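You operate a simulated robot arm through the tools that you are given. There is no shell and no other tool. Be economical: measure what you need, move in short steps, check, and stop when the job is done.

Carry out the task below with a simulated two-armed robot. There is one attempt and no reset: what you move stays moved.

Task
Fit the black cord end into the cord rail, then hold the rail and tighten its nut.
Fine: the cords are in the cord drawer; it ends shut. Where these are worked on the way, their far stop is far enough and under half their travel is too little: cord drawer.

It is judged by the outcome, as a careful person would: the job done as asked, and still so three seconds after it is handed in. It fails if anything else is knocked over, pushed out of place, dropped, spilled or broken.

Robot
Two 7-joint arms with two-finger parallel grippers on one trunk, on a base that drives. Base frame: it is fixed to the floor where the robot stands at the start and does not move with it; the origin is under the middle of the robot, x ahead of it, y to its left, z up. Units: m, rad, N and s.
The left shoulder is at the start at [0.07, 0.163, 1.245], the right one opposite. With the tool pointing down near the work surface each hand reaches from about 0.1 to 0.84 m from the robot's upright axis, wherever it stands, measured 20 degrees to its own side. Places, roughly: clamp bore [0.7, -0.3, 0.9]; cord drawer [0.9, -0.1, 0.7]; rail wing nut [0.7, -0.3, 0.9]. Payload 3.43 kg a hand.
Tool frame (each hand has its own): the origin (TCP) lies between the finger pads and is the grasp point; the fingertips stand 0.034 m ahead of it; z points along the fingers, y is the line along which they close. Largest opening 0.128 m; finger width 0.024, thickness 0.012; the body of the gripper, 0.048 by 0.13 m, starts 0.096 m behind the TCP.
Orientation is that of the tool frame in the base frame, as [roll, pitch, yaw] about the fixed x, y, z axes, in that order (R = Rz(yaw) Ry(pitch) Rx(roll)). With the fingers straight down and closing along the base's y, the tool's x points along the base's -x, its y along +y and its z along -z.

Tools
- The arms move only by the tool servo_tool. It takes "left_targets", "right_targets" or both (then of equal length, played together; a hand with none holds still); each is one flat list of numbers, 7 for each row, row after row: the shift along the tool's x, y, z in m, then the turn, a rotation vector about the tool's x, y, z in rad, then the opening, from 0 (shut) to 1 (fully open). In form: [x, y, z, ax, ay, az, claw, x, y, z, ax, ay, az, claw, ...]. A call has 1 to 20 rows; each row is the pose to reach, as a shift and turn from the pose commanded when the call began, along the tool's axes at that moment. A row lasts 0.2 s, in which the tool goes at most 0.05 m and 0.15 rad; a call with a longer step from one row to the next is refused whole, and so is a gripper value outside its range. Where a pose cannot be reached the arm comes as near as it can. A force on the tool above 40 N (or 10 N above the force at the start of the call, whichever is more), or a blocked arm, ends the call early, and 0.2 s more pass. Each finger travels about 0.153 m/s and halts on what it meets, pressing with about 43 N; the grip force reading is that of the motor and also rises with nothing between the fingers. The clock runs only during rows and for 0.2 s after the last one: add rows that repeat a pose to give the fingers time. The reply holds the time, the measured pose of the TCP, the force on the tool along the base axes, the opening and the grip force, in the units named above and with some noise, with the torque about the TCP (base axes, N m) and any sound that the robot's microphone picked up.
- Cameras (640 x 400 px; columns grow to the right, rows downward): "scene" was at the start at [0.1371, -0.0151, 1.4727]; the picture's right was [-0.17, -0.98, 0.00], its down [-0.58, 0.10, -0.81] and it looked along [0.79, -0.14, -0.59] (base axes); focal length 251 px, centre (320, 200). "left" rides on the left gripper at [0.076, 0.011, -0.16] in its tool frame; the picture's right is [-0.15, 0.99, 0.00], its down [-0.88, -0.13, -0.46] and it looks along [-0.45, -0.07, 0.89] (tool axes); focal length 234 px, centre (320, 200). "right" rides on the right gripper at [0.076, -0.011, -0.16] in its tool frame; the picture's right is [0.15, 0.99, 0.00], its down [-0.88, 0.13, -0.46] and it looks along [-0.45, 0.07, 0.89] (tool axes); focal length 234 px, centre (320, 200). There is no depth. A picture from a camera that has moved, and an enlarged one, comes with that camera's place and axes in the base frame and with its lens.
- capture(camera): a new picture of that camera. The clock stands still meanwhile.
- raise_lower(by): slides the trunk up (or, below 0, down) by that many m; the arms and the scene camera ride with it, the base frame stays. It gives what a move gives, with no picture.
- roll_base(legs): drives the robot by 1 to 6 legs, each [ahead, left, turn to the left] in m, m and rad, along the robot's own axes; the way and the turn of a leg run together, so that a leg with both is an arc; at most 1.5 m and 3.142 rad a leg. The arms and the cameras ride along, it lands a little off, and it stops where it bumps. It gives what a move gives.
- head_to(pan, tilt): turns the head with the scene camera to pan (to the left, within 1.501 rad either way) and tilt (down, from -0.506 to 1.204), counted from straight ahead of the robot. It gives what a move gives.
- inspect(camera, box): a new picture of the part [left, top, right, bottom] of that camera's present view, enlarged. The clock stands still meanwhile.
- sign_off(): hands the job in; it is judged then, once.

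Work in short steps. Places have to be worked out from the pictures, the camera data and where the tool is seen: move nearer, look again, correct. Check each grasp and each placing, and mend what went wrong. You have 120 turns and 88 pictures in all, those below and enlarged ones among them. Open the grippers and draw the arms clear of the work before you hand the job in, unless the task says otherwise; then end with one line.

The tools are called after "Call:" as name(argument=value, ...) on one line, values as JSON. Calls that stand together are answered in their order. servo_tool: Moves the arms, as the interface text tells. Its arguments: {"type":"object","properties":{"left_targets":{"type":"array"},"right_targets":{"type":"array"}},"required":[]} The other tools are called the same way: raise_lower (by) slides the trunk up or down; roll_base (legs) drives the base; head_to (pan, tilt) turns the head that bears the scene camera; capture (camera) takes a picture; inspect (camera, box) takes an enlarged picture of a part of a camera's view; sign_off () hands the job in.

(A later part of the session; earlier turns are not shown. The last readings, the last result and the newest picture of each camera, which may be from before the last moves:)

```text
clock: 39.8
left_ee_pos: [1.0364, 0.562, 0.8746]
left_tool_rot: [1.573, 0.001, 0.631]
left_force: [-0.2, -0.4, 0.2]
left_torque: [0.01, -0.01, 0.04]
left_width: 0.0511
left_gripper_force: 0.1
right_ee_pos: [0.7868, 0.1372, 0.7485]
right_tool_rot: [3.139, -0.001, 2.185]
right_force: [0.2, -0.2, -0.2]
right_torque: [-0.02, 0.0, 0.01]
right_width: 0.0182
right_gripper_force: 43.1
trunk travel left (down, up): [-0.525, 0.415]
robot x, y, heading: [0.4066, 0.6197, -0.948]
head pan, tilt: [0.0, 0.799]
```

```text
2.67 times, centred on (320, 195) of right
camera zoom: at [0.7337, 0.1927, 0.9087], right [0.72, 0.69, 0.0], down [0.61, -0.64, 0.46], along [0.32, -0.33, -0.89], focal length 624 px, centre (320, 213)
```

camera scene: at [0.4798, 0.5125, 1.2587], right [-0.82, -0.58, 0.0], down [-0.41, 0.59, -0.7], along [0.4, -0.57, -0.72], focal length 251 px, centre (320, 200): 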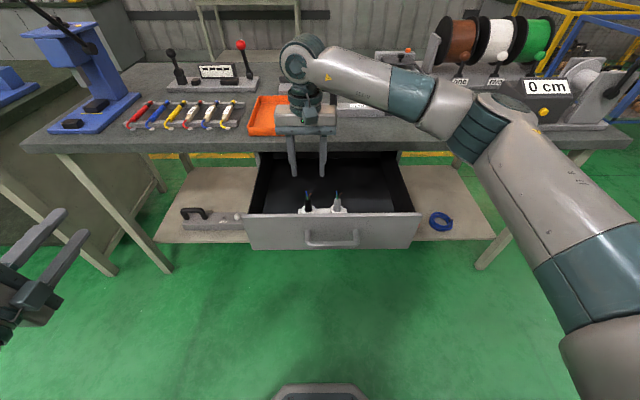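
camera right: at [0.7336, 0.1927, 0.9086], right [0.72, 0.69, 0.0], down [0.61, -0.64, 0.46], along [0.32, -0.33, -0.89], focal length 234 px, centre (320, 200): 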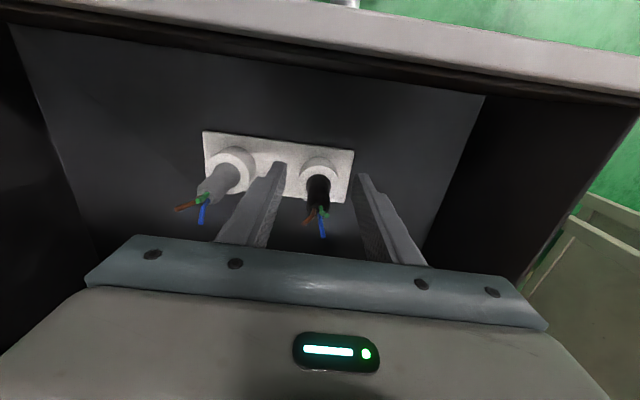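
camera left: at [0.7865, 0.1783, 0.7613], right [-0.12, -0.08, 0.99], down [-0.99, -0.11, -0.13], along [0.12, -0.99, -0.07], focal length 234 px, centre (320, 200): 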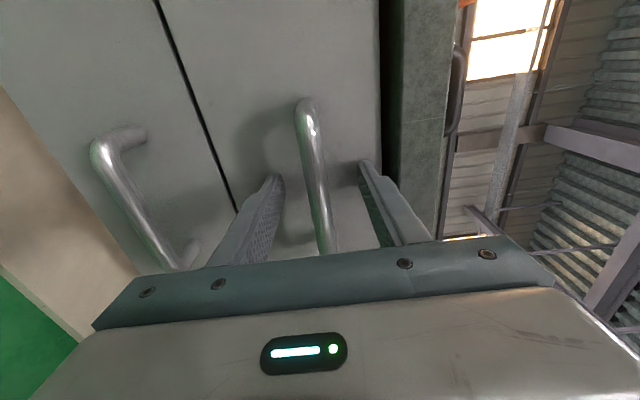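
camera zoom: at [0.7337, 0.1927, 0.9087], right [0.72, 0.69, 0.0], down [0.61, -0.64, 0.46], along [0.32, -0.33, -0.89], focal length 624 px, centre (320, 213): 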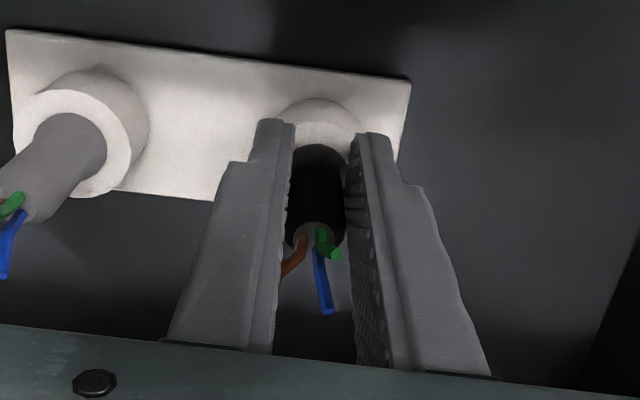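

The 18 mm stub is gripped cleanly. I lift straight up and check.

Call:
servo_tool(right_targets=[0, 0, -0.015, 0, 0, 0, 0, 0, 0, -0.04, 0, 0, 0, 0, 0, 0, -0.08, 0, 0, 0, 0, 0, 0, -0.12, 0, 0, 0, 0, 0, 0, -0.16, 0, 0, 0, 0, 0, 0, -0.2, 0, 0, 0, 0, 0, 0, -0.22, 0, 0, 0, 0])

Call:
capture(camera="right")

Call:
capture(camera="scene")

```text
clock: 41.4
left_ee_pos: [1.0357, 0.5618, 0.8737]
left_tool_rot: [1.572, 0.001, 0.633]
left_force: [0.7, -0.6, 0.6]
left_torque: [-0.02, -0.01, 0.02]
left_width: 0.0511
left_gripper_force: 0.1
right_ee_pos: [0.7875, 0.1381, 0.9699]
right_tool_rot: [3.14, -0.001, 2.186]
right_force: [-0.3, 0.1, -0.9]
right_torque: [0.01, 0.02, 0.0]
right_width: 0.0182
right_gripper_force: 43.2
trunk travel left (down, up): [-0.525, 0.415]
robot x, y, heading: [0.4035, 0.6193, -0.952]
head pan, tilt: [0.0, 0.799]
```

```text
53 pictures are left
camera right: at [0.7336, 0.193, 1.1305], right [0.72, 0.69, 0.0], down [0.61, -0.64, 0.46], along [0.32, -0.33, -0.89], focal length 234 px, centre (320, 200)
```

right: 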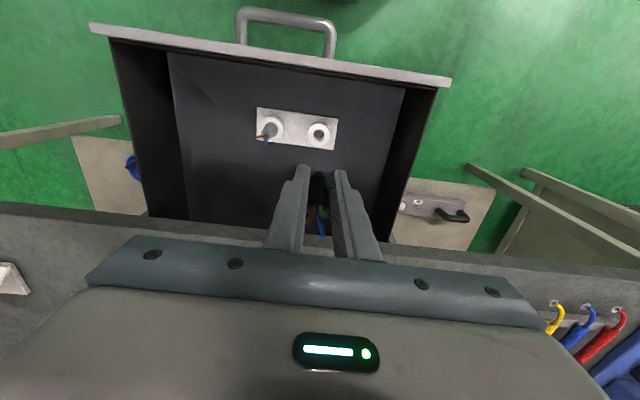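

```text
52 pictures are left
camera scene: at [0.4806, 0.5141, 1.2586], right [-0.82, -0.58, 0.0], down [-0.41, 0.58, -0.7], along [0.4, -0.57, -0.72], focal length 251 px, centre (320, 200)
```

scene: 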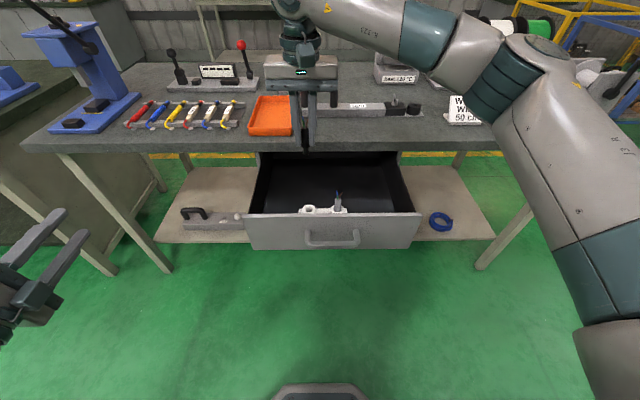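

The black stub is out and held. Now I close the drawer: shift the base right 0.2 m so the left arm faces the handle again, and bring the left hand over in front of it.

Call:
roll_base(legs=[[0, -0.2, 0]])

Call:
servo_tool(left_targets=[0, 0, -0.03, 0, 0, 0, 0.5, -0.04, -0.015, -0.03, 0, 0, 0, 0.5, -0.08, -0.03, -0.03, 0, 0, 0, 0.5, -0.12, -0.045, -0.03, 0, 0, 0, 0.5, -0.16, -0.06, -0.03, 0, 0, 0, 0.5, -0.2, -0.08, -0.03, 0, 0, 0, 0.5, -0.24, -0.1, -0.03, 0, 0, 0, 0.5, -0.27, -0.124, -0.03, 0, 0, 0, 0.5, -0.3, -0.124, -0.03, 0, 0, 0, 0.5])

Call:
capture(camera="left")

Call:
capture(camera="scene")

```text
clock: 43.0
left_ee_pos: [0.8736, 0.4477, 0.875]
left_tool_rot: [1.573, 0.0, 0.633]
left_force: [-0.4, 0.5, 0.4]
left_torque: [0.0, -0.03, 0.0]
left_width: 0.0513
left_gripper_force: 0.1
right_ee_pos: [0.6233, 0.0215, 0.9696]
right_tool_rot: [3.14, 0.0, 2.184]
right_force: [-0.3, -0.4, -0.9]
right_torque: [0.01, -0.02, 0.0]
right_width: 0.0178
right_gripper_force: 43.5
trunk travel left (down, up): [-0.525, 0.415]
robot x, y, heading: [0.2417, 0.503, -0.957]
head pan, tilt: [0.0, 0.799]
```

```text
clock: 45.0
left_ee_pos: [0.6136, 0.2932, 0.7499]
left_tool_rot: [1.571, -0.001, 0.634]
left_force: [-0.5, -0.1, 0.3]
left_torque: [-0.01, 0.0, -0.01]
left_width: 0.064
left_gripper_force: 0.1
left hand out of reach, approached as far as the arm can: row 1, 2, 3, 4, 5, 6, 7, 8
right_ee_pos: [0.6242, 0.0231, 0.9686]
right_tool_rot: [3.14, 0.0, 2.184]
right_force: [-0.7, -0.1, -1.0]
right_torque: [0.01, -0.04, -0.01]
right_width: 0.0177
right_gripper_force: 43.0
trunk travel left (down, up): [-0.525, 0.415]
robot x, y, heading: [0.2397, 0.5064, -0.957]
head pan, tilt: [0.0, 0.799]
```

```text
51 pictures are left
camera left: at [0.5802, 0.467, 0.7611], right [-0.12, -0.09, 0.99], down [-0.98, -0.15, -0.13], along [0.16, -0.98, -0.07], focal length 234 px, centre (320, 200)
```

left: 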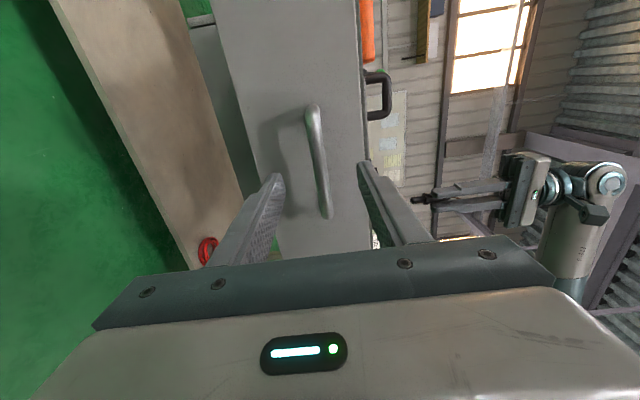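

```text
50 pictures are left
camera scene: at [0.318, 0.3985, 1.2586], right [-0.82, -0.58, 0.0], down [-0.41, 0.59, -0.7], along [0.4, -0.57, -0.72], focal length 251 px, centre (320, 200)
```

scene: 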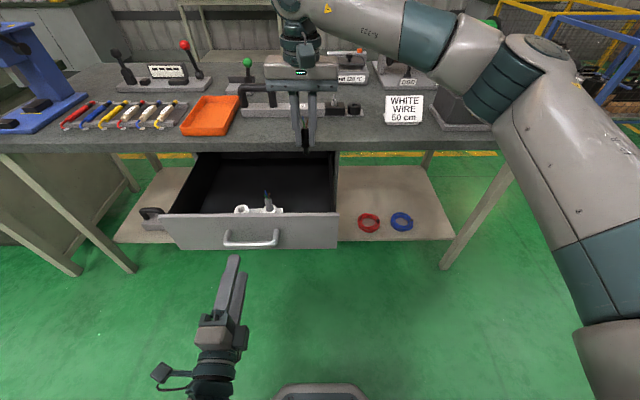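

The handle is straight ahead by ~0.09 m. I advance, grip, and push the drawer home.

Call:
servo_tool(left_targets=[-0.003, 0, 0.03, 0, 0, 0, 0.5, -0.007, 0, 0.06, 0, 0, 0, 0.5, -0.007, 0, 0.088, 0, 0, 0, 0.5, -0.007, 0, 0.088, 0, 0, 0, 0, -0.007, 0, 0.088, 0, 0, 0, 0, -0.007, 0, 0.088, 0, 0, 0, 0, -0.007, 0, 0.1, 0, 0, 0, 0, -0.007, 0, 0.125, 0, 0, 0, 0, -0.007, 0, 0.15, 0, 0, 0, 0, -0.007, 0, 0.175, 0, 0, 0, 0, -0.007, 0, 0.2, 0, 0, 0, 0, -0.007, 0, 0.225, 0, 0, 0, 0, -0.007, 0, 0.25, 0, 0, 0, 0])

Call:
capture(camera="left")

```text
clock: 47.8
left_ee_pos: [0.7578, 0.0871, 0.7491]
left_tool_rot: [1.573, 0.003, 0.633]
left_force: [-3.2, -3.9, -9.8]
left_torque: [-0.06, -0.08, -0.79]
left_width: 0.0158
left_gripper_force: 44.6
right_ee_pos: [0.6252, 0.022, 0.9694]
right_tool_rot: [3.139, -0.002, 2.184]
right_force: [0.0, 0.4, 0.0]
right_torque: [0.02, -0.01, 0.01]
right_width: 0.0176
right_gripper_force: 42.6
trunk travel left (down, up): [-0.525, 0.415]
robot x, y, heading: [0.2431, 0.5066, -0.955]
head pan, tilt: [0.0, 0.799]
```

```text
49 pictures are left
camera left: at [0.7233, 0.2605, 0.7603], right [-0.12, -0.09, 0.99], down [-0.98, -0.15, -0.13], along [0.16, -0.98, -0.07], focal length 234 px, centre (320, 200)
```

left: 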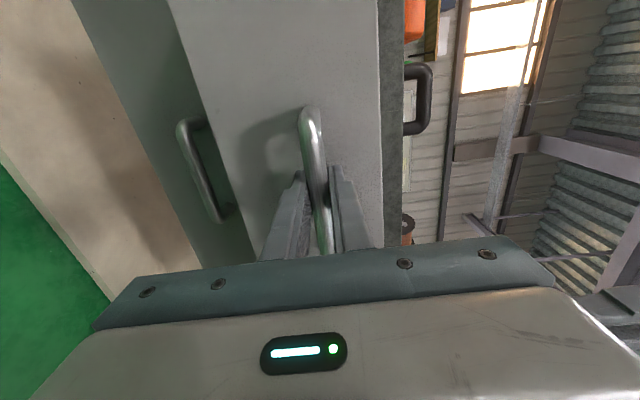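

It moves smoothly; roughly 0.10 m is left. I push on until it meets its stop.

Call:
servo_tool(left_targets=[0, 0, 0.02, 0, 0, 0, 0, 0, 0, 0.04, 0, 0, 0, 0, 0, 0, 0.06, 0, 0, 0, 0, 0, 0, 0.08, 0, 0, 0, 0, 0, 0, 0.09, 0, 0, 0, 0, 0, 0, 0.096, 0, 0, 0, 0, 0, 0, 0.1, 0, 0, 0, 0, 0, 0, 0.105, 0, 0, 0, 0, 0, 0, 0.11, 0, 0, 0, 0])

Call:
capture(camera="left")

```text
clock: 50.0
left_ee_pos: [0.8203, 0.0009, 0.7487]
left_tool_rot: [1.574, 0.002, 0.634]
left_force: [-5.7, 7.8, 0.6]
left_torque: [0.13, -0.18, 0.58]
left_width: 0.016
left_gripper_force: 45.0
right_ee_pos: [0.6241, 0.026, 0.9712]
right_tool_rot: [3.14, 0.003, 2.187]
right_force: [0.0, -0.2, -1.4]
right_torque: [0.02, 0.0, 0.0]
right_width: 0.0174
right_gripper_force: 42.8
trunk travel left (down, up): [-0.525, 0.415]
robot x, y, heading: [0.2432, 0.5061, -0.953]
head pan, tilt: [0.0, 0.799]
stopped in row 9 (left hand): the force on the tool passed its limit (the readings are from after the stop); the commanded pose is now the measured one
```

```text
48 pictures are left
camera left: at [0.7864, 0.175, 0.7604], right [-0.12, -0.09, 0.99], down [-0.98, -0.15, -0.13], along [0.16, -0.98, -0.07], focal length 234 px, centre (320, 200)
```

left: 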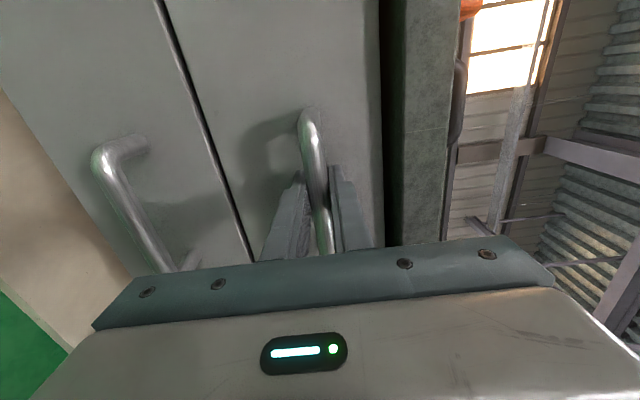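

The drawer is flush and against its stop. I release, back the left hand away and lift it, raising the right hand a bit too.

Call:
servo_tool(left_targets=[0, 0, 0, 0, 0, 0, 0.5, 0, 0, 0, 0, 0, 0, 0.5, 0, 0, -0.03, 0, 0, 0, 0.5, 0, 0, -0.07, 0, 0, 0, 0.5, 0, 0, -0.11, 0, 0, 0, 0.5, 0, 0, -0.15, 0, 0, 0, 0.5, 0, 0.04, -0.17, 0, 0, 0, 0.5, 0, 0.08, -0.18, 0, 0, 0, 0.5, 0, 0.12, -0.18, 0, 0, 0, 0.5, 0, 0.16, -0.18, 0, 0, 0, 0.5, 0, 0.2, -0.18, 0, 0, 0, 0.5], right_targets=[0, 0, 0, 0, 0, 0, 0, 0, 0, 0, 0, 0, 0, 0, 0, 0, 0, 0, 0, 0, 0, 0, 0, 0, 0, 0, 0, 0, 0, 0, 0, 0, 0, 0, 0, 0, 0, -0.02, 0, 0, 0, 0, 0, 0, -0.04, 0, 0, 0, 0, 0, 0, -0.05, 0, 0, 0, 0, 0, -0.04, -0.05, 0, 0, 0, 0, 0, -0.08, -0.05, 0, 0, 0, 0, 0, -0.12, -0.05, 0, 0, 0, 0])

Call:
capture(camera="scene")

Call:
capture(camera="right")

```text
clock: 52.4
left_ee_pos: [0.7215, 0.1225, 0.9387]
left_tool_rot: [1.577, -0.002, 0.634]
left_force: [-0.9, -0.6, 0.2]
left_torque: [-0.01, 0.01, 0.03]
left_width: 0.0638
left_gripper_force: 0.0
left hand out of reach, approached as far as the arm can: row 10, 11
right_ee_pos: [0.5255, -0.0484, 1.0204]
right_tool_rot: [3.136, -0.001, 2.188]
right_force: [0.6, -0.4, -0.3]
right_torque: [0.01, -0.01, 0.0]
right_width: 0.0175
right_gripper_force: 43.4
trunk travel left (down, up): [-0.525, 0.415]
robot x, y, heading: [0.2366, 0.5107, -0.958]
head pan, tilt: [0.0, 0.799]
```

```text
47 pictures are left
camera scene: at [0.3167, 0.398, 1.2585], right [-0.81, -0.58, 0.0], down [-0.41, 0.59, -0.7], along [0.4, -0.57, -0.72], focal length 251 px, centre (320, 200)
```

scene: 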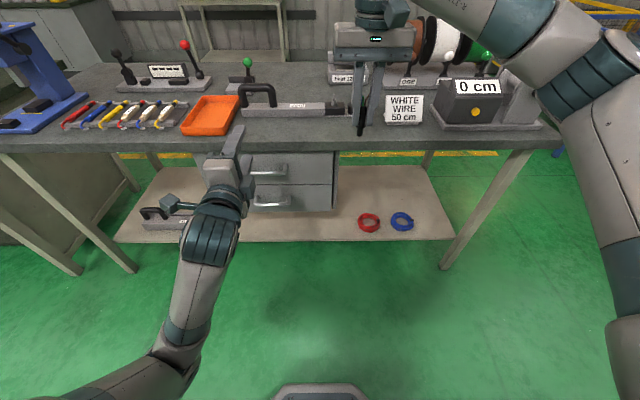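

```text
46 pictures are left
camera right: at [0.4717, 0.0078, 1.1795], right [0.72, 0.69, 0.0], down [0.61, -0.64, 0.46], along [0.32, -0.33, -0.89], focal length 234 px, centre (320, 200)
```

right: 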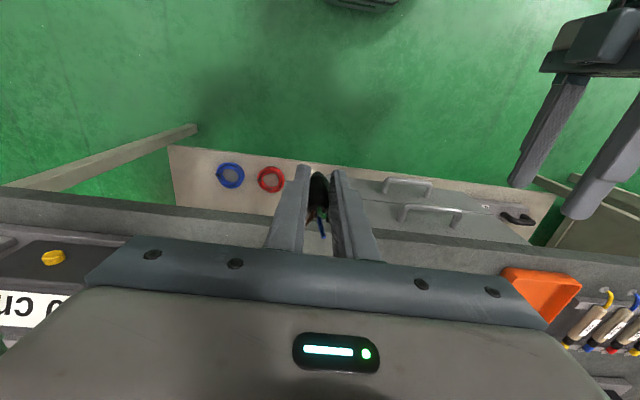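

Drawer shut and the stub is still held. I raise the trunk 0.2 m for working above the bench, drive forward 0.2 m, and turn the left hand to point down with its fingers closing front-to-back (for the rail handle).

Call:
raise_lower(by=0.2)

Call:
servo_tool(left_targets=[0, 0, -0.01, 0.1428, 0, 0, 0.5, 0, 0, -0.02, 0.2856, 0, 0, 0.5, 0, 0, -0.03, 0.4284, 0, 0, 0.5, 0, 0, -0.04, 0.5712, 0, 0, 0.5, 0, 0, -0.05, 0.714, 0, 0, 0.5, 0, 0, -0.05, 0.8568, 0, 0, 0.5, 0, 0, -0.05, 0.9996, 0, 0, 0.5, 0, 0, -0.05, 1.1424, 0, 0, 0.5, 0, 0, -0.05, 1.2852, 0, 0, 0.5, 0, 0, -0.05, 1.428, 0, 0, 0.5, 0, 0, -0.05, 1.571, 0, 0, 0.5])

Call:
roll_base(legs=[[0.2, 0, 0]])

Call:
capture(camera="scene")

Call:
capture(camera="left")

```text
clock: 54.5
left_ee_pos: [0.7235, 0.1234, 1.1382]
left_tool_rot: [1.574, 0.001, 0.635]
left_force: [-0.2, 0.0, 0.0]
left_torque: [0.0, -0.04, 0.02]
left_width: 0.0639
left_gripper_force: 0.1
right_ee_pos: [0.5264, -0.045, 1.2201]
right_tool_rot: [3.141, -0.001, 2.188]
right_force: [-0.3, 0.8, -1.4]
right_torque: [-0.01, 0.0, 0.0]
right_width: 0.0174
right_gripper_force: 42.8
trunk travel left (down, up): [-0.725, 0.215]
robot x, y, heading: [0.2405, 0.503, -0.952]
head pan, tilt: [0.0, 0.799]
```

```text
clock: 56.0
left_ee_pos: [0.7885, 0.1408, 1.0267]
left_tool_rot: [2.431, -0.131, 0.712]
left_force: [0.6, -0.8, 0.1]
left_torque: [-0.03, 0.04, -0.02]
left_width: 0.0638
left_gripper_force: 0.1
left hand out of reach, approached as far as the arm can: row 1, 2, 3, 4, 5, 6, 7
right_ee_pos: [0.5301, -0.0438, 1.2202]
right_tool_rot: [-3.141, -0.001, 2.187]
right_force: [-0.1, 0.8, 0.0]
right_torque: [0.02, 0.06, -0.01]
right_width: 0.0173
right_gripper_force: 43.1
trunk travel left (down, up): [-0.725, 0.215]
robot x, y, heading: [0.2441, 0.5064, -0.954]
head pan, tilt: [0.0, 0.799]
stopped in row 7 (left hand): the arm was blocked; the commanded pose is now the measured one
```

```text
clock: 57.6
left_ee_pos: [0.9013, -0.0222, 1.0258]
left_tool_rot: [2.431, -0.132, 0.712]
left_force: [0.3, -0.8, -0.1]
left_torque: [-0.02, -0.01, 0.0]
left_width: 0.0638
left_gripper_force: 0.0
right_ee_pos: [0.6421, -0.2074, 1.2206]
right_tool_rot: [3.141, 0.0, 2.186]
right_force: [-0.7, -0.9, -0.8]
right_torque: [0.02, 0.04, -0.04]
right_width: 0.0173
right_gripper_force: 43.0
trunk travel left (down, up): [-0.725, 0.215]
robot x, y, heading: [0.3563, 0.3447, -0.953]
head pan, tilt: [0.0, 0.799]
```

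```text
45 pictures are left
camera scene: at [0.434, 0.2374, 1.4587], right [-0.81, -0.58, 0.0], down [-0.42, 0.58, -0.7], along [0.4, -0.57, -0.72], focal length 251 px, centre (320, 200)
```

scene: 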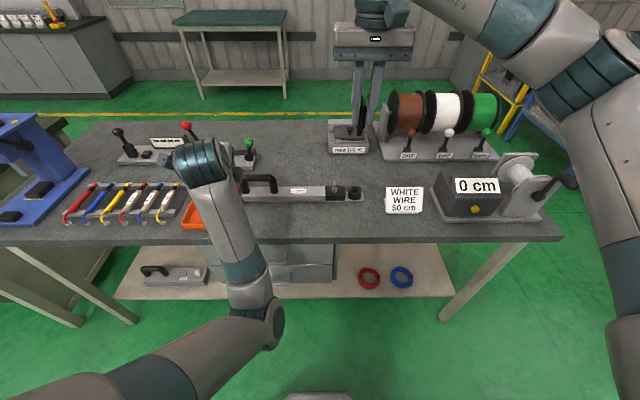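

```text
44 pictures are left
camera left: at [0.882, 0.0876, 1.1631], right [0.32, -0.72, 0.62], down [-0.95, -0.29, 0.14], along [0.08, -0.63, -0.77], focal length 234 px, centre (320, 200)
```

left: 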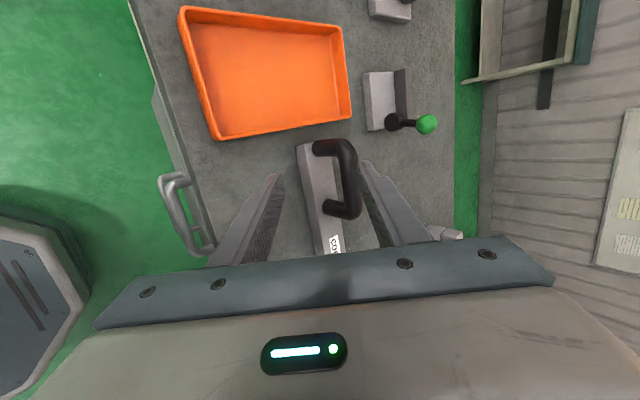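

The left hand is partly tilted (about 45° forward-down), which should still suit the handle later. Now I locate the clamp ring precisely from the scene view.

Call:
inspect(camera="scene", box=[310, 165, 390, 215])

Call:
capture(camera="right")

```text
8.00 times, centred on (350, 190) of scene
camera zoom: at [0.434, 0.2374, 1.4587], right [-0.81, -0.58, 0.0], down [-0.42, 0.58, -0.7], along [0.4, -0.57, -0.72], focal length 2010 px, centre (80, 280)
```

zoom: 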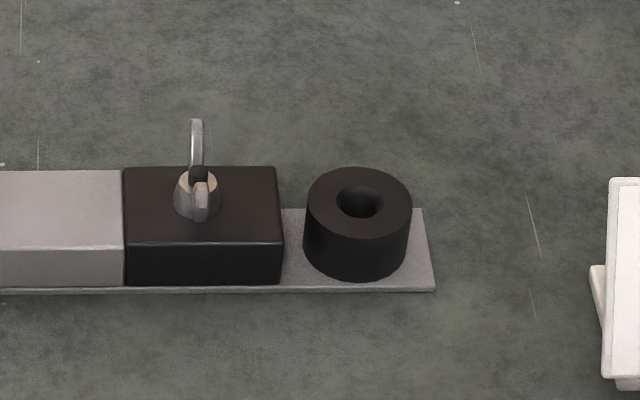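

```text
42 pictures are left
camera right: at [0.5894, -0.1526, 1.3804], right [0.72, 0.69, 0.0], down [0.61, -0.64, 0.46], along [0.32, -0.33, -0.89], focal length 234 px, centre (320, 200)
```

right: 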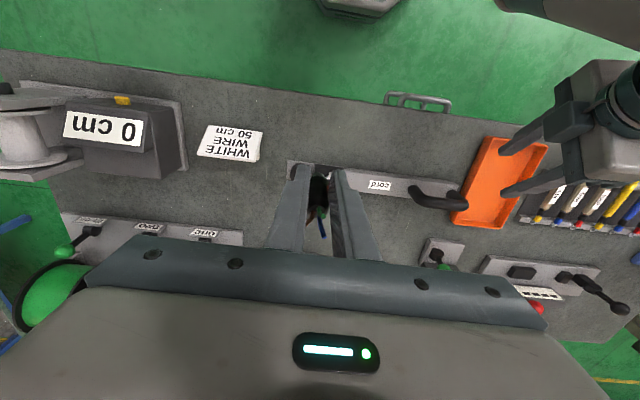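

Triangulation gives the ring bore at about (0.685,-0.313), top near z=0.89; the bore is just wider than the stub. I bring the stub above it and look.

Call:
servo_tool(right_targets=[-0.03, -0.007, 0.02, 0, 0, 0, 0, -0.06, -0.014, 0.04, 0, 0, 0, 0, -0.09, -0.02, 0.06, 0, 0, 0, 0, -0.111, -0.026, 0.09, 0, 0, 0, 0, -0.111, -0.026, 0.13, 0, 0, 0, 0, -0.111, -0.026, 0.17, 0, 0, 0, 0, -0.111, -0.026, 0.2, 0, 0, 0, 0, -0.111, -0.026, 0.2, 0, 0, 0, 0])

Call:
inspect(camera="scene", box=[280, 130, 420, 215])

Call:
inspect(camera="right", box=[200, 100, 440, 250])

```text
clock: 59.4
left_ee_pos: [0.902, -0.0231, 1.0273]
left_tool_rot: [2.431, -0.134, 0.712]
left_force: [-1.3, -0.2, 0.5]
left_torque: [-0.02, 0.0, 0.02]
left_width: 0.0639
left_gripper_force: 0.1
right_ee_pos: [0.6864, -0.3149, 1.021]
right_tool_rot: [-3.141, 0.001, 2.188]
right_force: [0.4, 1.2, -1.0]
right_torque: [-0.03, -0.05, -0.02]
right_width: 0.0173
right_gripper_force: 43.1
trunk travel left (down, up): [-0.725, 0.215]
robot x, y, heading: [0.3584, 0.3399, -0.953]
head pan, tilt: [0.0, 0.799]
```

```text
4.57 times, centred on (350, 172) of scene
camera zoom: at [0.4339, 0.2374, 1.4587], right [-0.81, -0.58, 0.0], down [-0.42, 0.58, -0.7], along [0.4, -0.57, -0.72], focal length 1148 px, centre (183, 326)
```

zoom: 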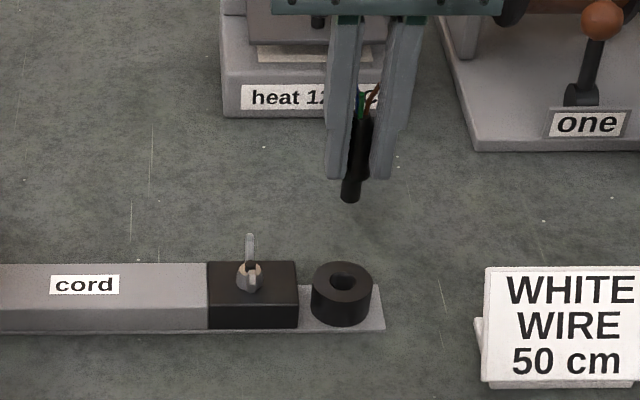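

```text
2.67 times, centred on (320, 175) of right
camera zoom: at [0.6329, -0.2593, 1.1805], right [0.72, 0.69, 0.0], down [0.61, -0.64, 0.46], along [0.32, -0.33, -0.89], focal length 624 px, centre (320, 267)
```

zoom: 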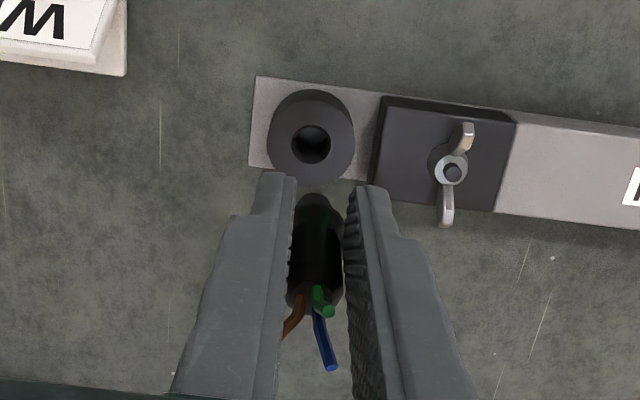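

The stub is vertical, its bottom about 0.052 below the TCP. Both cameras agree the bore is at (0.689,-0.321), z≈0.888; I shift ~7 mm forward and descend to just above it.

Call:
servo_tool(right_targets=[-0.0068, -0.002, 0.02, 0, 0, 0, 0, -0.0068, -0.002, 0.04, 0, 0, 0, 0, -0.0068, -0.002, 0.057, 0, 0, 0, 0, -0.0068, -0.002, 0.067, 0, 0, 0, 0, -0.0068, -0.002, 0.067, 0, 0, 0, 0])

Call:
inspect(camera="scene", box=[310, 150, 390, 200])

Call:
inspect(camera="right", box=[240, 100, 400, 200])

```text
clock: 60.6
left_ee_pos: [0.9013, -0.0226, 1.026]
left_tool_rot: [2.431, -0.132, 0.712]
left_force: [0.1, -0.2, -0.8]
left_torque: [-0.01, 0.02, 0.0]
left_width: 0.064
left_gripper_force: 0.0
right_ee_pos: [0.6879, -0.3202, 0.9532]
right_tool_rot: [3.139, 0.0, 2.187]
right_force: [-0.2, 0.6, 1.2]
right_torque: [0.02, 0.01, 0.02]
right_width: 0.0174
right_gripper_force: 43.1
trunk travel left (down, up): [-0.725, 0.215]
robot x, y, heading: [0.3594, 0.3455, -0.95]
head pan, tilt: [0.0, 0.799]
```

```text
8.00 times, centred on (350, 175) of scene
camera zoom: at [0.434, 0.2372, 1.4587], right [-0.81, -0.58, 0.0], down [-0.42, 0.58, -0.7], along [0.4, -0.57, -0.72], focal length 2010 px, centre (80, 400)
```

zoom: 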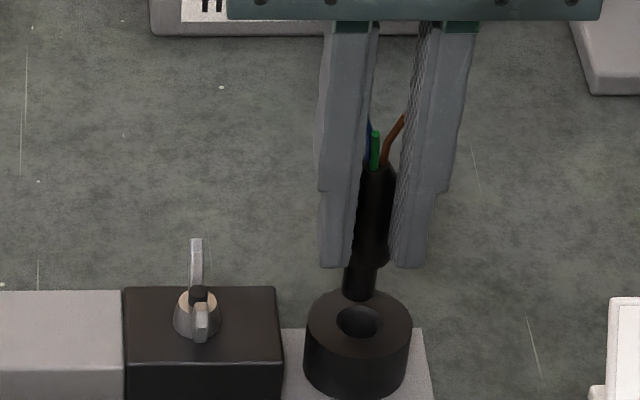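

```text
4.00 times, centred on (320, 150) of right
camera zoom: at [0.6352, -0.2652, 1.1131], right [0.72, 0.69, 0.0], down [0.61, -0.64, 0.46], along [0.32, -0.33, -0.89], focal length 937 px, centre (320, 400)
```

zoom: 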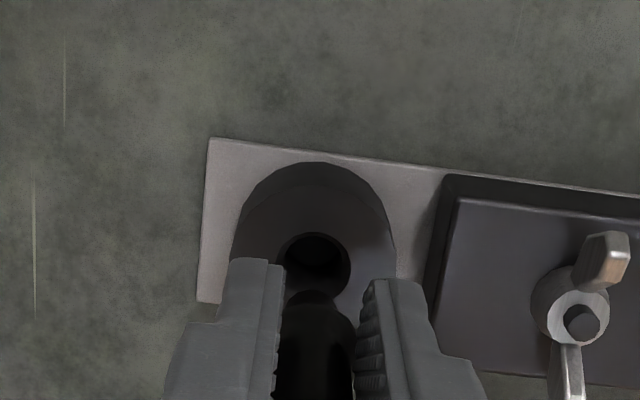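

The stub tip is ~13 mm above the bore and aligned to within about 2 mm. I nudge slightly and descend gently, letting the force guard stop it.

Call:
servo_tool(right_targets=[0.001, -0.001, 0.006, 0, 0, 0, 0, 0.001, -0.001, 0.012, 0, 0, 0, 0, 0.001, -0.001, 0.018, 0, 0, 0, 0, 0.001, -0.001, 0.023, 0, 0, 0, 0])

Call:
inspect(camera="scene", box=[310, 150, 390, 200])

```text
clock: 61.4
left_ee_pos: [0.8989, -0.0204, 1.0277]
left_tool_rot: [2.429, -0.134, 0.713]
left_force: [-0.1, 0.6, -0.9]
left_torque: [0.02, 0.0, 0.01]
left_width: 0.064
left_gripper_force: 0.0
right_ee_pos: [0.6874, -0.3198, 0.9473]
right_tool_rot: [3.134, 0.014, 2.185]
right_force: [-8.5, 8.1, 22.4]
right_torque: [0.23, 0.37, -0.06]
right_width: 0.0171
right_gripper_force: 42.8
trunk travel left (down, up): [-0.725, 0.215]
robot x, y, heading: [0.3579, 0.3443, -0.954]
head pan, tilt: [0.0, 0.799]
stopped in row 4 (right hand): the force on the tool passed its limit (the readings are from after the stop); the commanded pose is now the measured one
```

```text
8.00 times, centred on (350, 175) of scene
camera zoom: at [0.4319, 0.2396, 1.459], right [-0.82, -0.58, 0.0], down [-0.41, 0.58, -0.7], along [0.4, -0.57, -0.72], focal length 2010 px, centre (80, 400)
```

zoom: 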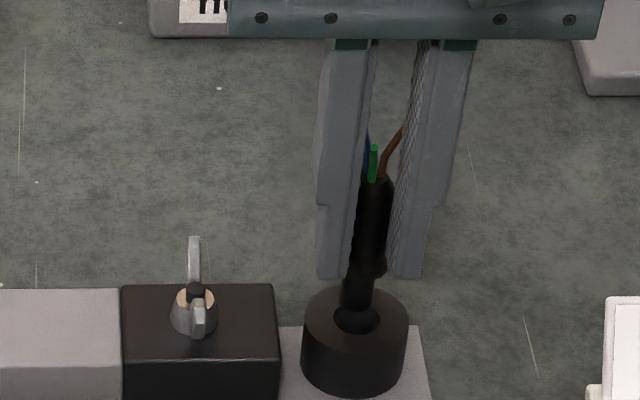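

The tip touched the far rim of the bore; the pushback force and picture say it's ~6 mm too far forward. I lift 8 mm, shift back 6 mm and look.

Call:
servo_tool(right_targets=[0, 0, -0.008, 0, 0, 0, 0, 0.006, 0, -0.008, 0.0, 0.014, 0, 0, 0.006, 0, -0.008, 0.0, 0.014, 0, 0])

Call:
inspect(camera="scene", box=[330, 165, 370, 190])

Call:
inspect(camera="right", box=[280, 130, 360, 180])

```text
clock: 62.2
left_ee_pos: [0.902, -0.0229, 1.0266]
left_tool_rot: [2.432, -0.135, 0.712]
left_force: [0.0, 0.0, 0.6]
left_torque: [0.01, -0.02, -0.02]
left_width: 0.0639
left_gripper_force: 0.1
right_ee_pos: [0.685, -0.3181, 0.9487]
right_tool_rot: [3.136, -0.005, 2.185]
right_force: [0.0, -0.8, -0.9]
right_torque: [-0.02, 0.01, -0.04]
right_width: 0.0172
right_gripper_force: 43.2
trunk travel left (down, up): [-0.725, 0.215]
robot x, y, heading: [0.3573, 0.3424, -0.951]
head pan, tilt: [0.0, 0.799]
```

```text
16.00 times, centred on (350, 178) of scene
camera zoom: at [0.4343, 0.2367, 1.4585], right [-0.81, -0.58, 0.0], down [-0.42, 0.58, -0.7], along [0.4, -0.57, -0.72], focal length 4019 px, centre (-160, 560)
```

zoom: 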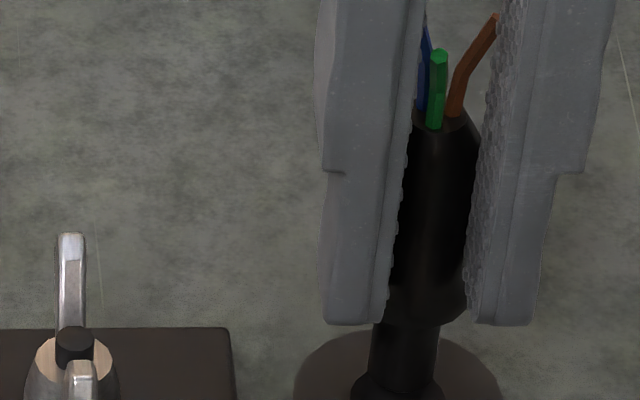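

```text
8.00 times, centred on (320, 155) of right
camera zoom: at [0.6316, -0.2634, 1.1099], right [0.72, 0.69, 0.01], down [0.61, -0.65, 0.45], along [0.32, -0.32, -0.89], focal length 1873 px, centre (320, 560)
```

zoom: 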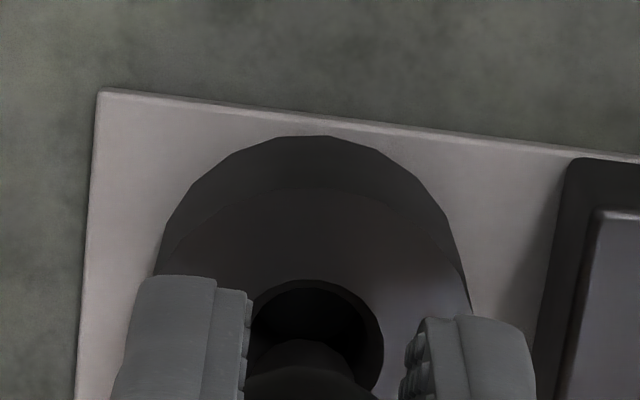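

The hand view shows the tip still ~6 mm forward of bore centre and ~1.5 mm right. I correct by that amount and look once more.

Call:
servo_tool(right_targets=[0.003, 0.0007, -0.003, 0, 0, 0, 0, 0.006, 0.0014, -0.003, 0, 0.005, 0, 0, 0.006, 0.0014, -0.003, 0, 0.005, 0, 0])

Call:
inspect(camera="scene", box=[330, 170, 370, 195])

Call:
inspect(camera="right", box=[280, 130, 360, 180])

```text
clock: 63.0
left_ee_pos: [0.9009, -0.0227, 1.0266]
left_tool_rot: [2.43, -0.135, 0.713]
left_force: [0.0, -0.2, -0.1]
left_torque: [0.01, 0.0, -0.01]
left_width: 0.0638
left_gripper_force: 0.0
right_ee_pos: [0.682, -0.3121, 0.952]
right_tool_rot: [3.136, -0.009, 2.185]
right_force: [-0.6, 0.3, -0.3]
right_torque: [0.01, 0.03, 0.0]
right_width: 0.0172
right_gripper_force: 42.6
trunk travel left (down, up): [-0.725, 0.215]
robot x, y, heading: [0.3555, 0.3445, -0.952]
head pan, tilt: [0.0, 0.799]
```

```text
16.00 times, centred on (350, 182) of scene
camera zoom: at [0.4339, 0.2371, 1.4586], right [-0.82, -0.58, 0.0], down [-0.42, 0.58, -0.7], along [0.4, -0.57, -0.72], focal length 4019 px, centre (-160, 480)
```

zoom: 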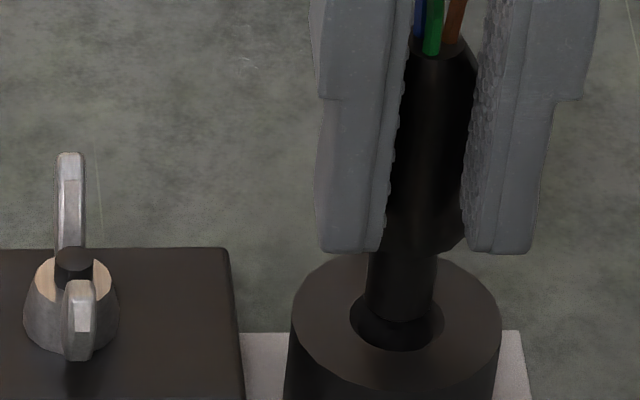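

```text
8.00 times, centred on (320, 155) of right
camera zoom: at [0.6295, -0.2581, 1.1137], right [0.72, 0.69, 0.01], down [0.61, -0.65, 0.45], along [0.31, -0.32, -0.89], focal length 1873 px, centre (320, 560)
```

zoom: 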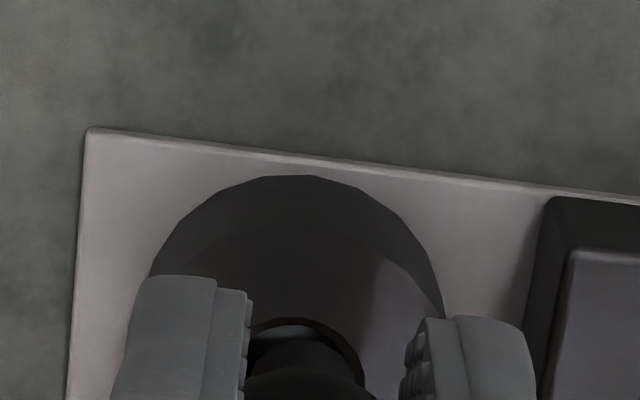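

Now tip and bore agree within ~1 mm in both views. I nudge 0.8 mm left and descend gently.

Call:
servo_tool(right_targets=[0.0003, 0.0008, 0.004, 0, 0, 0, 0, 0.0003, 0.0008, 0.009, 0, 0, 0, 0, 0.0003, 0.0008, 0.014, 0, 0, 0, 0, 0.0003, 0.0008, 0.019, 0, 0, 0, 0])

Call:
inspect(camera="scene", box=[310, 155, 390, 205])

```text
clock: 64.2
left_ee_pos: [0.9008, -0.0246, 1.0265]
left_tool_rot: [2.431, -0.132, 0.711]
left_force: [-0.3, 0.1, -0.2]
left_torque: [0.03, -0.02, 0.0]
left_width: 0.0641
left_gripper_force: 0.0
right_ee_pos: [0.6841, -0.3139, 0.9372]
right_tool_rot: [3.136, 0.001, 2.183]
right_force: [-1.1, -0.1, -0.5]
right_torque: [-0.01, 0.07, 0.03]
right_width: 0.0169
right_gripper_force: 42.6
trunk travel left (down, up): [-0.725, 0.215]
robot x, y, heading: [0.3546, 0.3417, -0.955]
head pan, tilt: [0.0, 0.799]
stopped in row 4 (right hand): the force on the tool passed its limit (the readings are from after the stop); the commanded pose is now the measured one
```

```text
8.00 times, centred on (350, 180) of scene
camera zoom: at [0.4343, 0.2356, 1.4578], right [-0.82, -0.58, 0.0], down [-0.42, 0.59, -0.7], along [0.4, -0.57, -0.72], focal length 2010 px, centre (80, 360)
```

zoom: 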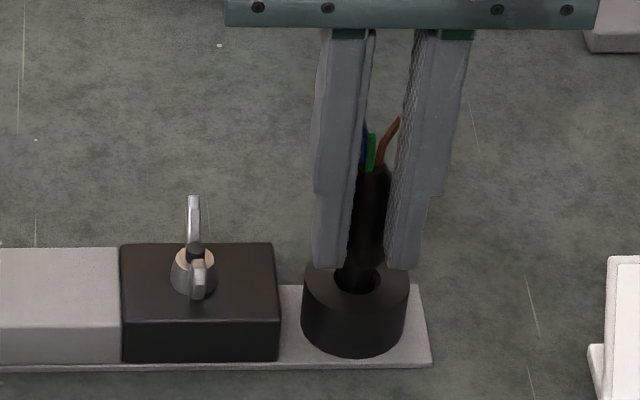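

The tip is about 1 cm into the bore. I try easing further down with tiny steps and a 1 mm backward bias.

Call:
servo_tool(right_targets=[0.001, 0, 0.001, 0, 0, 0, 0, 0.001, 0, 0.002, 0, 0, 0, 0, 0.001, 0, 0.003, 0, 0, 0, 0, 0.001, 0, 0.004, 0, 0, 0, 0, 0.001, 0, 0.005, 0, 0, 0, 0, 0.001, 0, 0.006, 0, 0, 0, 0])

Call:
inspect(camera="right", box=[260, 120, 380, 195])

```text
clock: 65.6
left_ee_pos: [0.9004, -0.0233, 1.0265]
left_tool_rot: [2.431, -0.135, 0.713]
left_force: [0.6, -0.1, -0.1]
left_torque: [0.01, 0.0, 0.0]
left_width: 0.0641
left_gripper_force: 0.1
right_ee_pos: [0.6837, -0.3112, 0.933]
right_tool_rot: [3.134, -0.001, 2.183]
right_force: [-0.5, -0.3, -0.8]
right_torque: [0.06, 0.04, -0.02]
right_width: 0.0173
right_gripper_force: 42.8
trunk travel left (down, up): [-0.725, 0.215]
robot x, y, heading: [0.3558, 0.3439, -0.953]
head pan, tilt: [0.0, 0.799]
```

```text
5.33 times, centred on (320, 158) of right
camera zoom: at [0.63, -0.2578, 1.0929], right [0.73, 0.69, 0.01], down [0.61, -0.65, 0.46], along [0.32, -0.33, -0.89], focal length 1249 px, centre (320, 427)
```

zoom: 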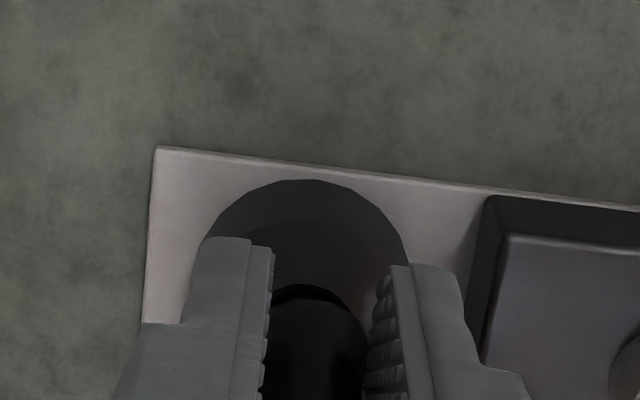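

No resistance that time (TCP 0.933). I continue easing down.

Call:
servo_tool(right_targets=[0, 0, 0.0015, 0, 0, 0, 0, 0, 0, 0.003, 0, 0, 0, 0, 0, 0, 0.0045, 0, 0, 0, 0, 0, 0, 0.006, 0, 0, 0, 0, 0, 0, 0.0075, 0, 0, 0, 0, 0, 0, 0.009, 0, 0, 0, 0, 0, 0, 0.0105, 0, 0, 0, 0])

Call:
inspect(camera="scene", box=[310, 155, 390, 205])

```text
clock: 67.2
left_ee_pos: [0.9003, -0.0235, 1.0266]
left_tool_rot: [2.431, -0.133, 0.712]
left_force: [0.8, -0.2, 0.0]
left_torque: [0.02, -0.02, 0.01]
left_width: 0.0639
left_gripper_force: 0.1
right_ee_pos: [0.6839, -0.3123, 0.9229]
right_tool_rot: [3.134, 0.002, 2.184]
right_force: [-0.7, -0.4, 0.2]
right_torque: [0.02, 0.0, -0.02]
right_width: 0.0174
right_gripper_force: 43.3
trunk travel left (down, up): [-0.725, 0.215]
robot x, y, heading: [0.3586, 0.3445, -0.956]
head pan, tilt: [0.0, 0.799]
```

```text
8.00 times, centred on (350, 180) of scene
camera zoom: at [0.4339, 0.2368, 1.4586], right [-0.82, -0.58, 0.0], down [-0.42, 0.58, -0.7], along [0.4, -0.57, -0.72], focal length 2010 px, centre (80, 360)
```

zoom: 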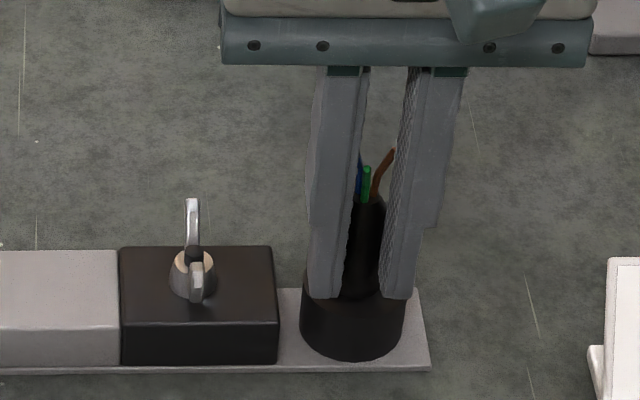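

Still sliding in freely, with the body's shoulder close to the ring. I ease down to contact.

Call:
servo_tool(right_targets=[0, 0, 0.0015, 0, 0, 0, 0, 0, 0, 0.003, 0, 0, 0, 0, 0, 0, 0.0045, 0, 0, 0, 0, 0, 0, 0.006, 0, 0, 0, 0, 0, 0, 0.0075, 0, 0, 0, 0, 0, 0, 0.009, 0, 0, 0, 0])

Call:
inspect(camera="scene", box=[310, 155, 390, 205])

```text
clock: 68.5
left_ee_pos: [0.8996, -0.022, 1.0271]
left_tool_rot: [2.426, -0.134, 0.71]
left_force: [-0.1, -1.2, -0.1]
left_torque: [0.01, 0.02, 0.02]
left_width: 0.0641
left_gripper_force: 0.0
right_ee_pos: [0.6844, -0.3124, 0.9219]
right_tool_rot: [3.129, 0.012, 2.183]
right_force: [-6.9, 5.8, 18.3]
right_torque: [0.1, 0.29, -0.06]
right_width: 0.0174
right_gripper_force: 43.0
trunk travel left (down, up): [-0.725, 0.215]
robot x, y, heading: [0.3596, 0.3425, -0.953]
head pan, tilt: [0.0, 0.799]
stopped in row 6 (right hand): the force on the tool passed its limit (the readings are from after the stop); the commanded pose is now the measured one
```

```text
8.00 times, centred on (350, 180) of scene
camera zoom: at [0.4324, 0.2388, 1.4586], right [-0.82, -0.58, 0.0], down [-0.41, 0.58, -0.7], along [0.4, -0.57, -0.72], focal length 2010 px, centre (80, 360)
```

zoom: 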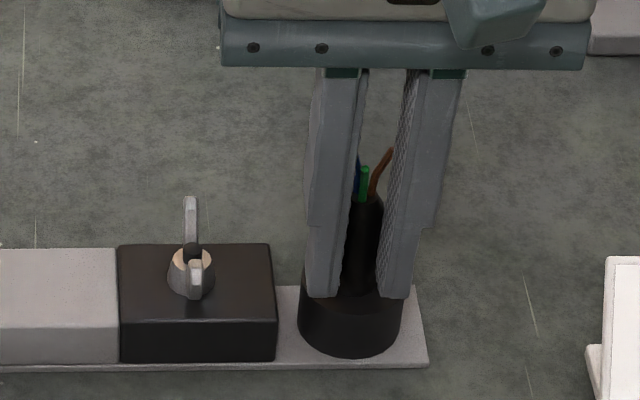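

Firm contact now (shoulder or fingertips on the ring). I release, rise, and inspect how the stub sits.

Call:
servo_tool(right_targets=[0, 0, -0.001, 0, 0, 0, 0.1, 0, 0, -0.001, 0, 0, 0, 0.3, 0, 0, -0.001, 0, 0, 0, 0.4, 0, 0, -0.03, 0, 0, 0, 0.4, 0, 0, -0.07, 0, 0, 0, 0.4, 0, 0, -0.11, 0, 0, 0, 0.4])

Call:
inspect(camera="scene", box=[310, 155, 390, 205])

Call:
inspect(camera="right", box=[200, 100, 440, 250])

```text
clock: 69.9
left_ee_pos: [0.9007, -0.0221, 1.027]
left_tool_rot: [2.429, -0.134, 0.713]
left_force: [1.0, 1.0, 0.1]
left_torque: [-0.02, 0.01, -0.02]
left_width: 0.064
left_gripper_force: 0.0
right_ee_pos: [0.6848, -0.3135, 1.0274]
right_tool_rot: [3.132, 0.01, 2.184]
right_force: [-0.9, -0.9, 1.1]
right_torque: [-0.03, 0.0, 0.01]
right_width: 0.0512
right_gripper_force: 0.1
trunk travel left (down, up): [-0.725, 0.215]
robot x, y, heading: [0.3562, 0.3434, -0.951]
head pan, tilt: [0.0, 0.799]
```

```text
8.00 times, centred on (350, 180) of scene
camera zoom: at [0.4338, 0.2376, 1.4586], right [-0.82, -0.58, 0.0], down [-0.42, 0.58, -0.7], along [0.4, -0.57, -0.72], focal length 2010 px, centre (80, 360)
```

zoom: 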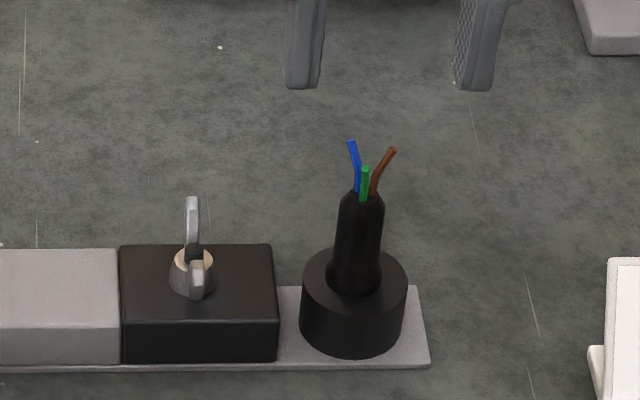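

```text
2.67 times, centred on (320, 175) of right
camera zoom: at [0.6304, -0.2577, 1.1872], right [0.73, 0.69, 0.01], down [0.61, -0.65, 0.46], along [0.32, -0.33, -0.89], focal length 624 px, centre (320, 267)
```

zoom: 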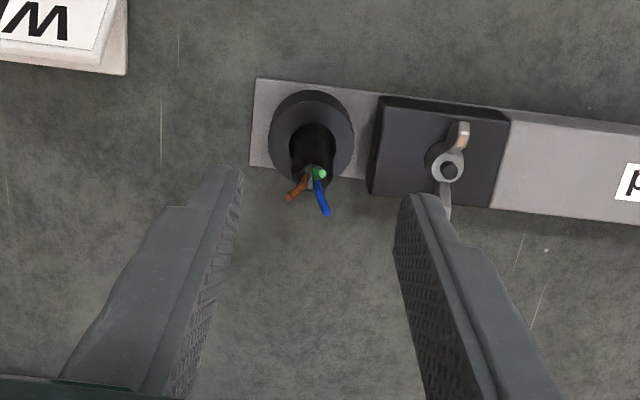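

The stub stands centred with its skirt on the ring. To be sure it's fully seated, I re-grip 16 mm higher and press down gently.

Call:
servo_tool(right_targets=[0, 0, 0.03, 0, 0, 0, 0.4, 0, 0, 0.06, 0, 0, 0, 0.4, 0, 0, 0.088, 0, 0, 0, 0.4, 0, 0, 0.088, 0, 0, 0, 0, 0, 0, 0.088, 0, 0, 0, 0, 0, 0, 0.088, 0, 0, 0, 0, 0, 0, 0.09, 0, 0, 0, 0, 0, 0, 0.092, 0, 0, 0, 0, 0, 0, 0.094, 0, 0, 0, 0, 0, 0, 0.096, 0, 0, 0, 0, 0, 0, 0.098, 0, 0, 0, 0])

Call:
inspect(camera="scene", box=[310, 155, 390, 205])

```text
clock: 72.3
left_ee_pos: [0.9003, -0.0219, 1.0265]
left_tool_rot: [2.427, -0.135, 0.711]
left_force: [0.1, -0.7, -0.4]
left_torque: [0.02, 0.02, 0.01]
left_width: 0.0641
left_gripper_force: 0.1
right_ee_pos: [0.6852, -0.316, 0.9393]
right_tool_rot: [3.128, 0.018, 2.181]
right_force: [-6.9, 7.0, 19.0]
right_torque: [0.35, 0.51, -0.09]
right_width: 0.0171
right_gripper_force: 42.4
trunk travel left (down, up): [-0.725, 0.215]
robot x, y, heading: [0.3565, 0.3422, -0.95]
head pan, tilt: [0.0, 0.799]
stopped in row 11 (right hand): the force on the tool passed its limit (the readings are from after the stop); the commanded pose is now the measured one
```

```text
8.00 times, centred on (350, 180) of scene
camera zoom: at [0.4322, 0.239, 1.4587], right [-0.82, -0.58, 0.0], down [-0.41, 0.58, -0.7], along [0.4, -0.57, -0.72], focal length 2010 px, centre (80, 360)
```

zoom: 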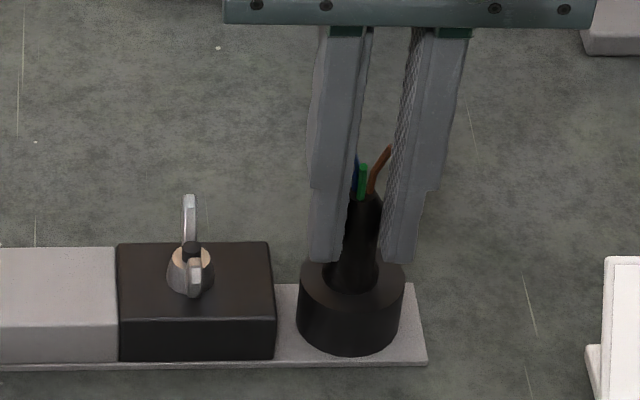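

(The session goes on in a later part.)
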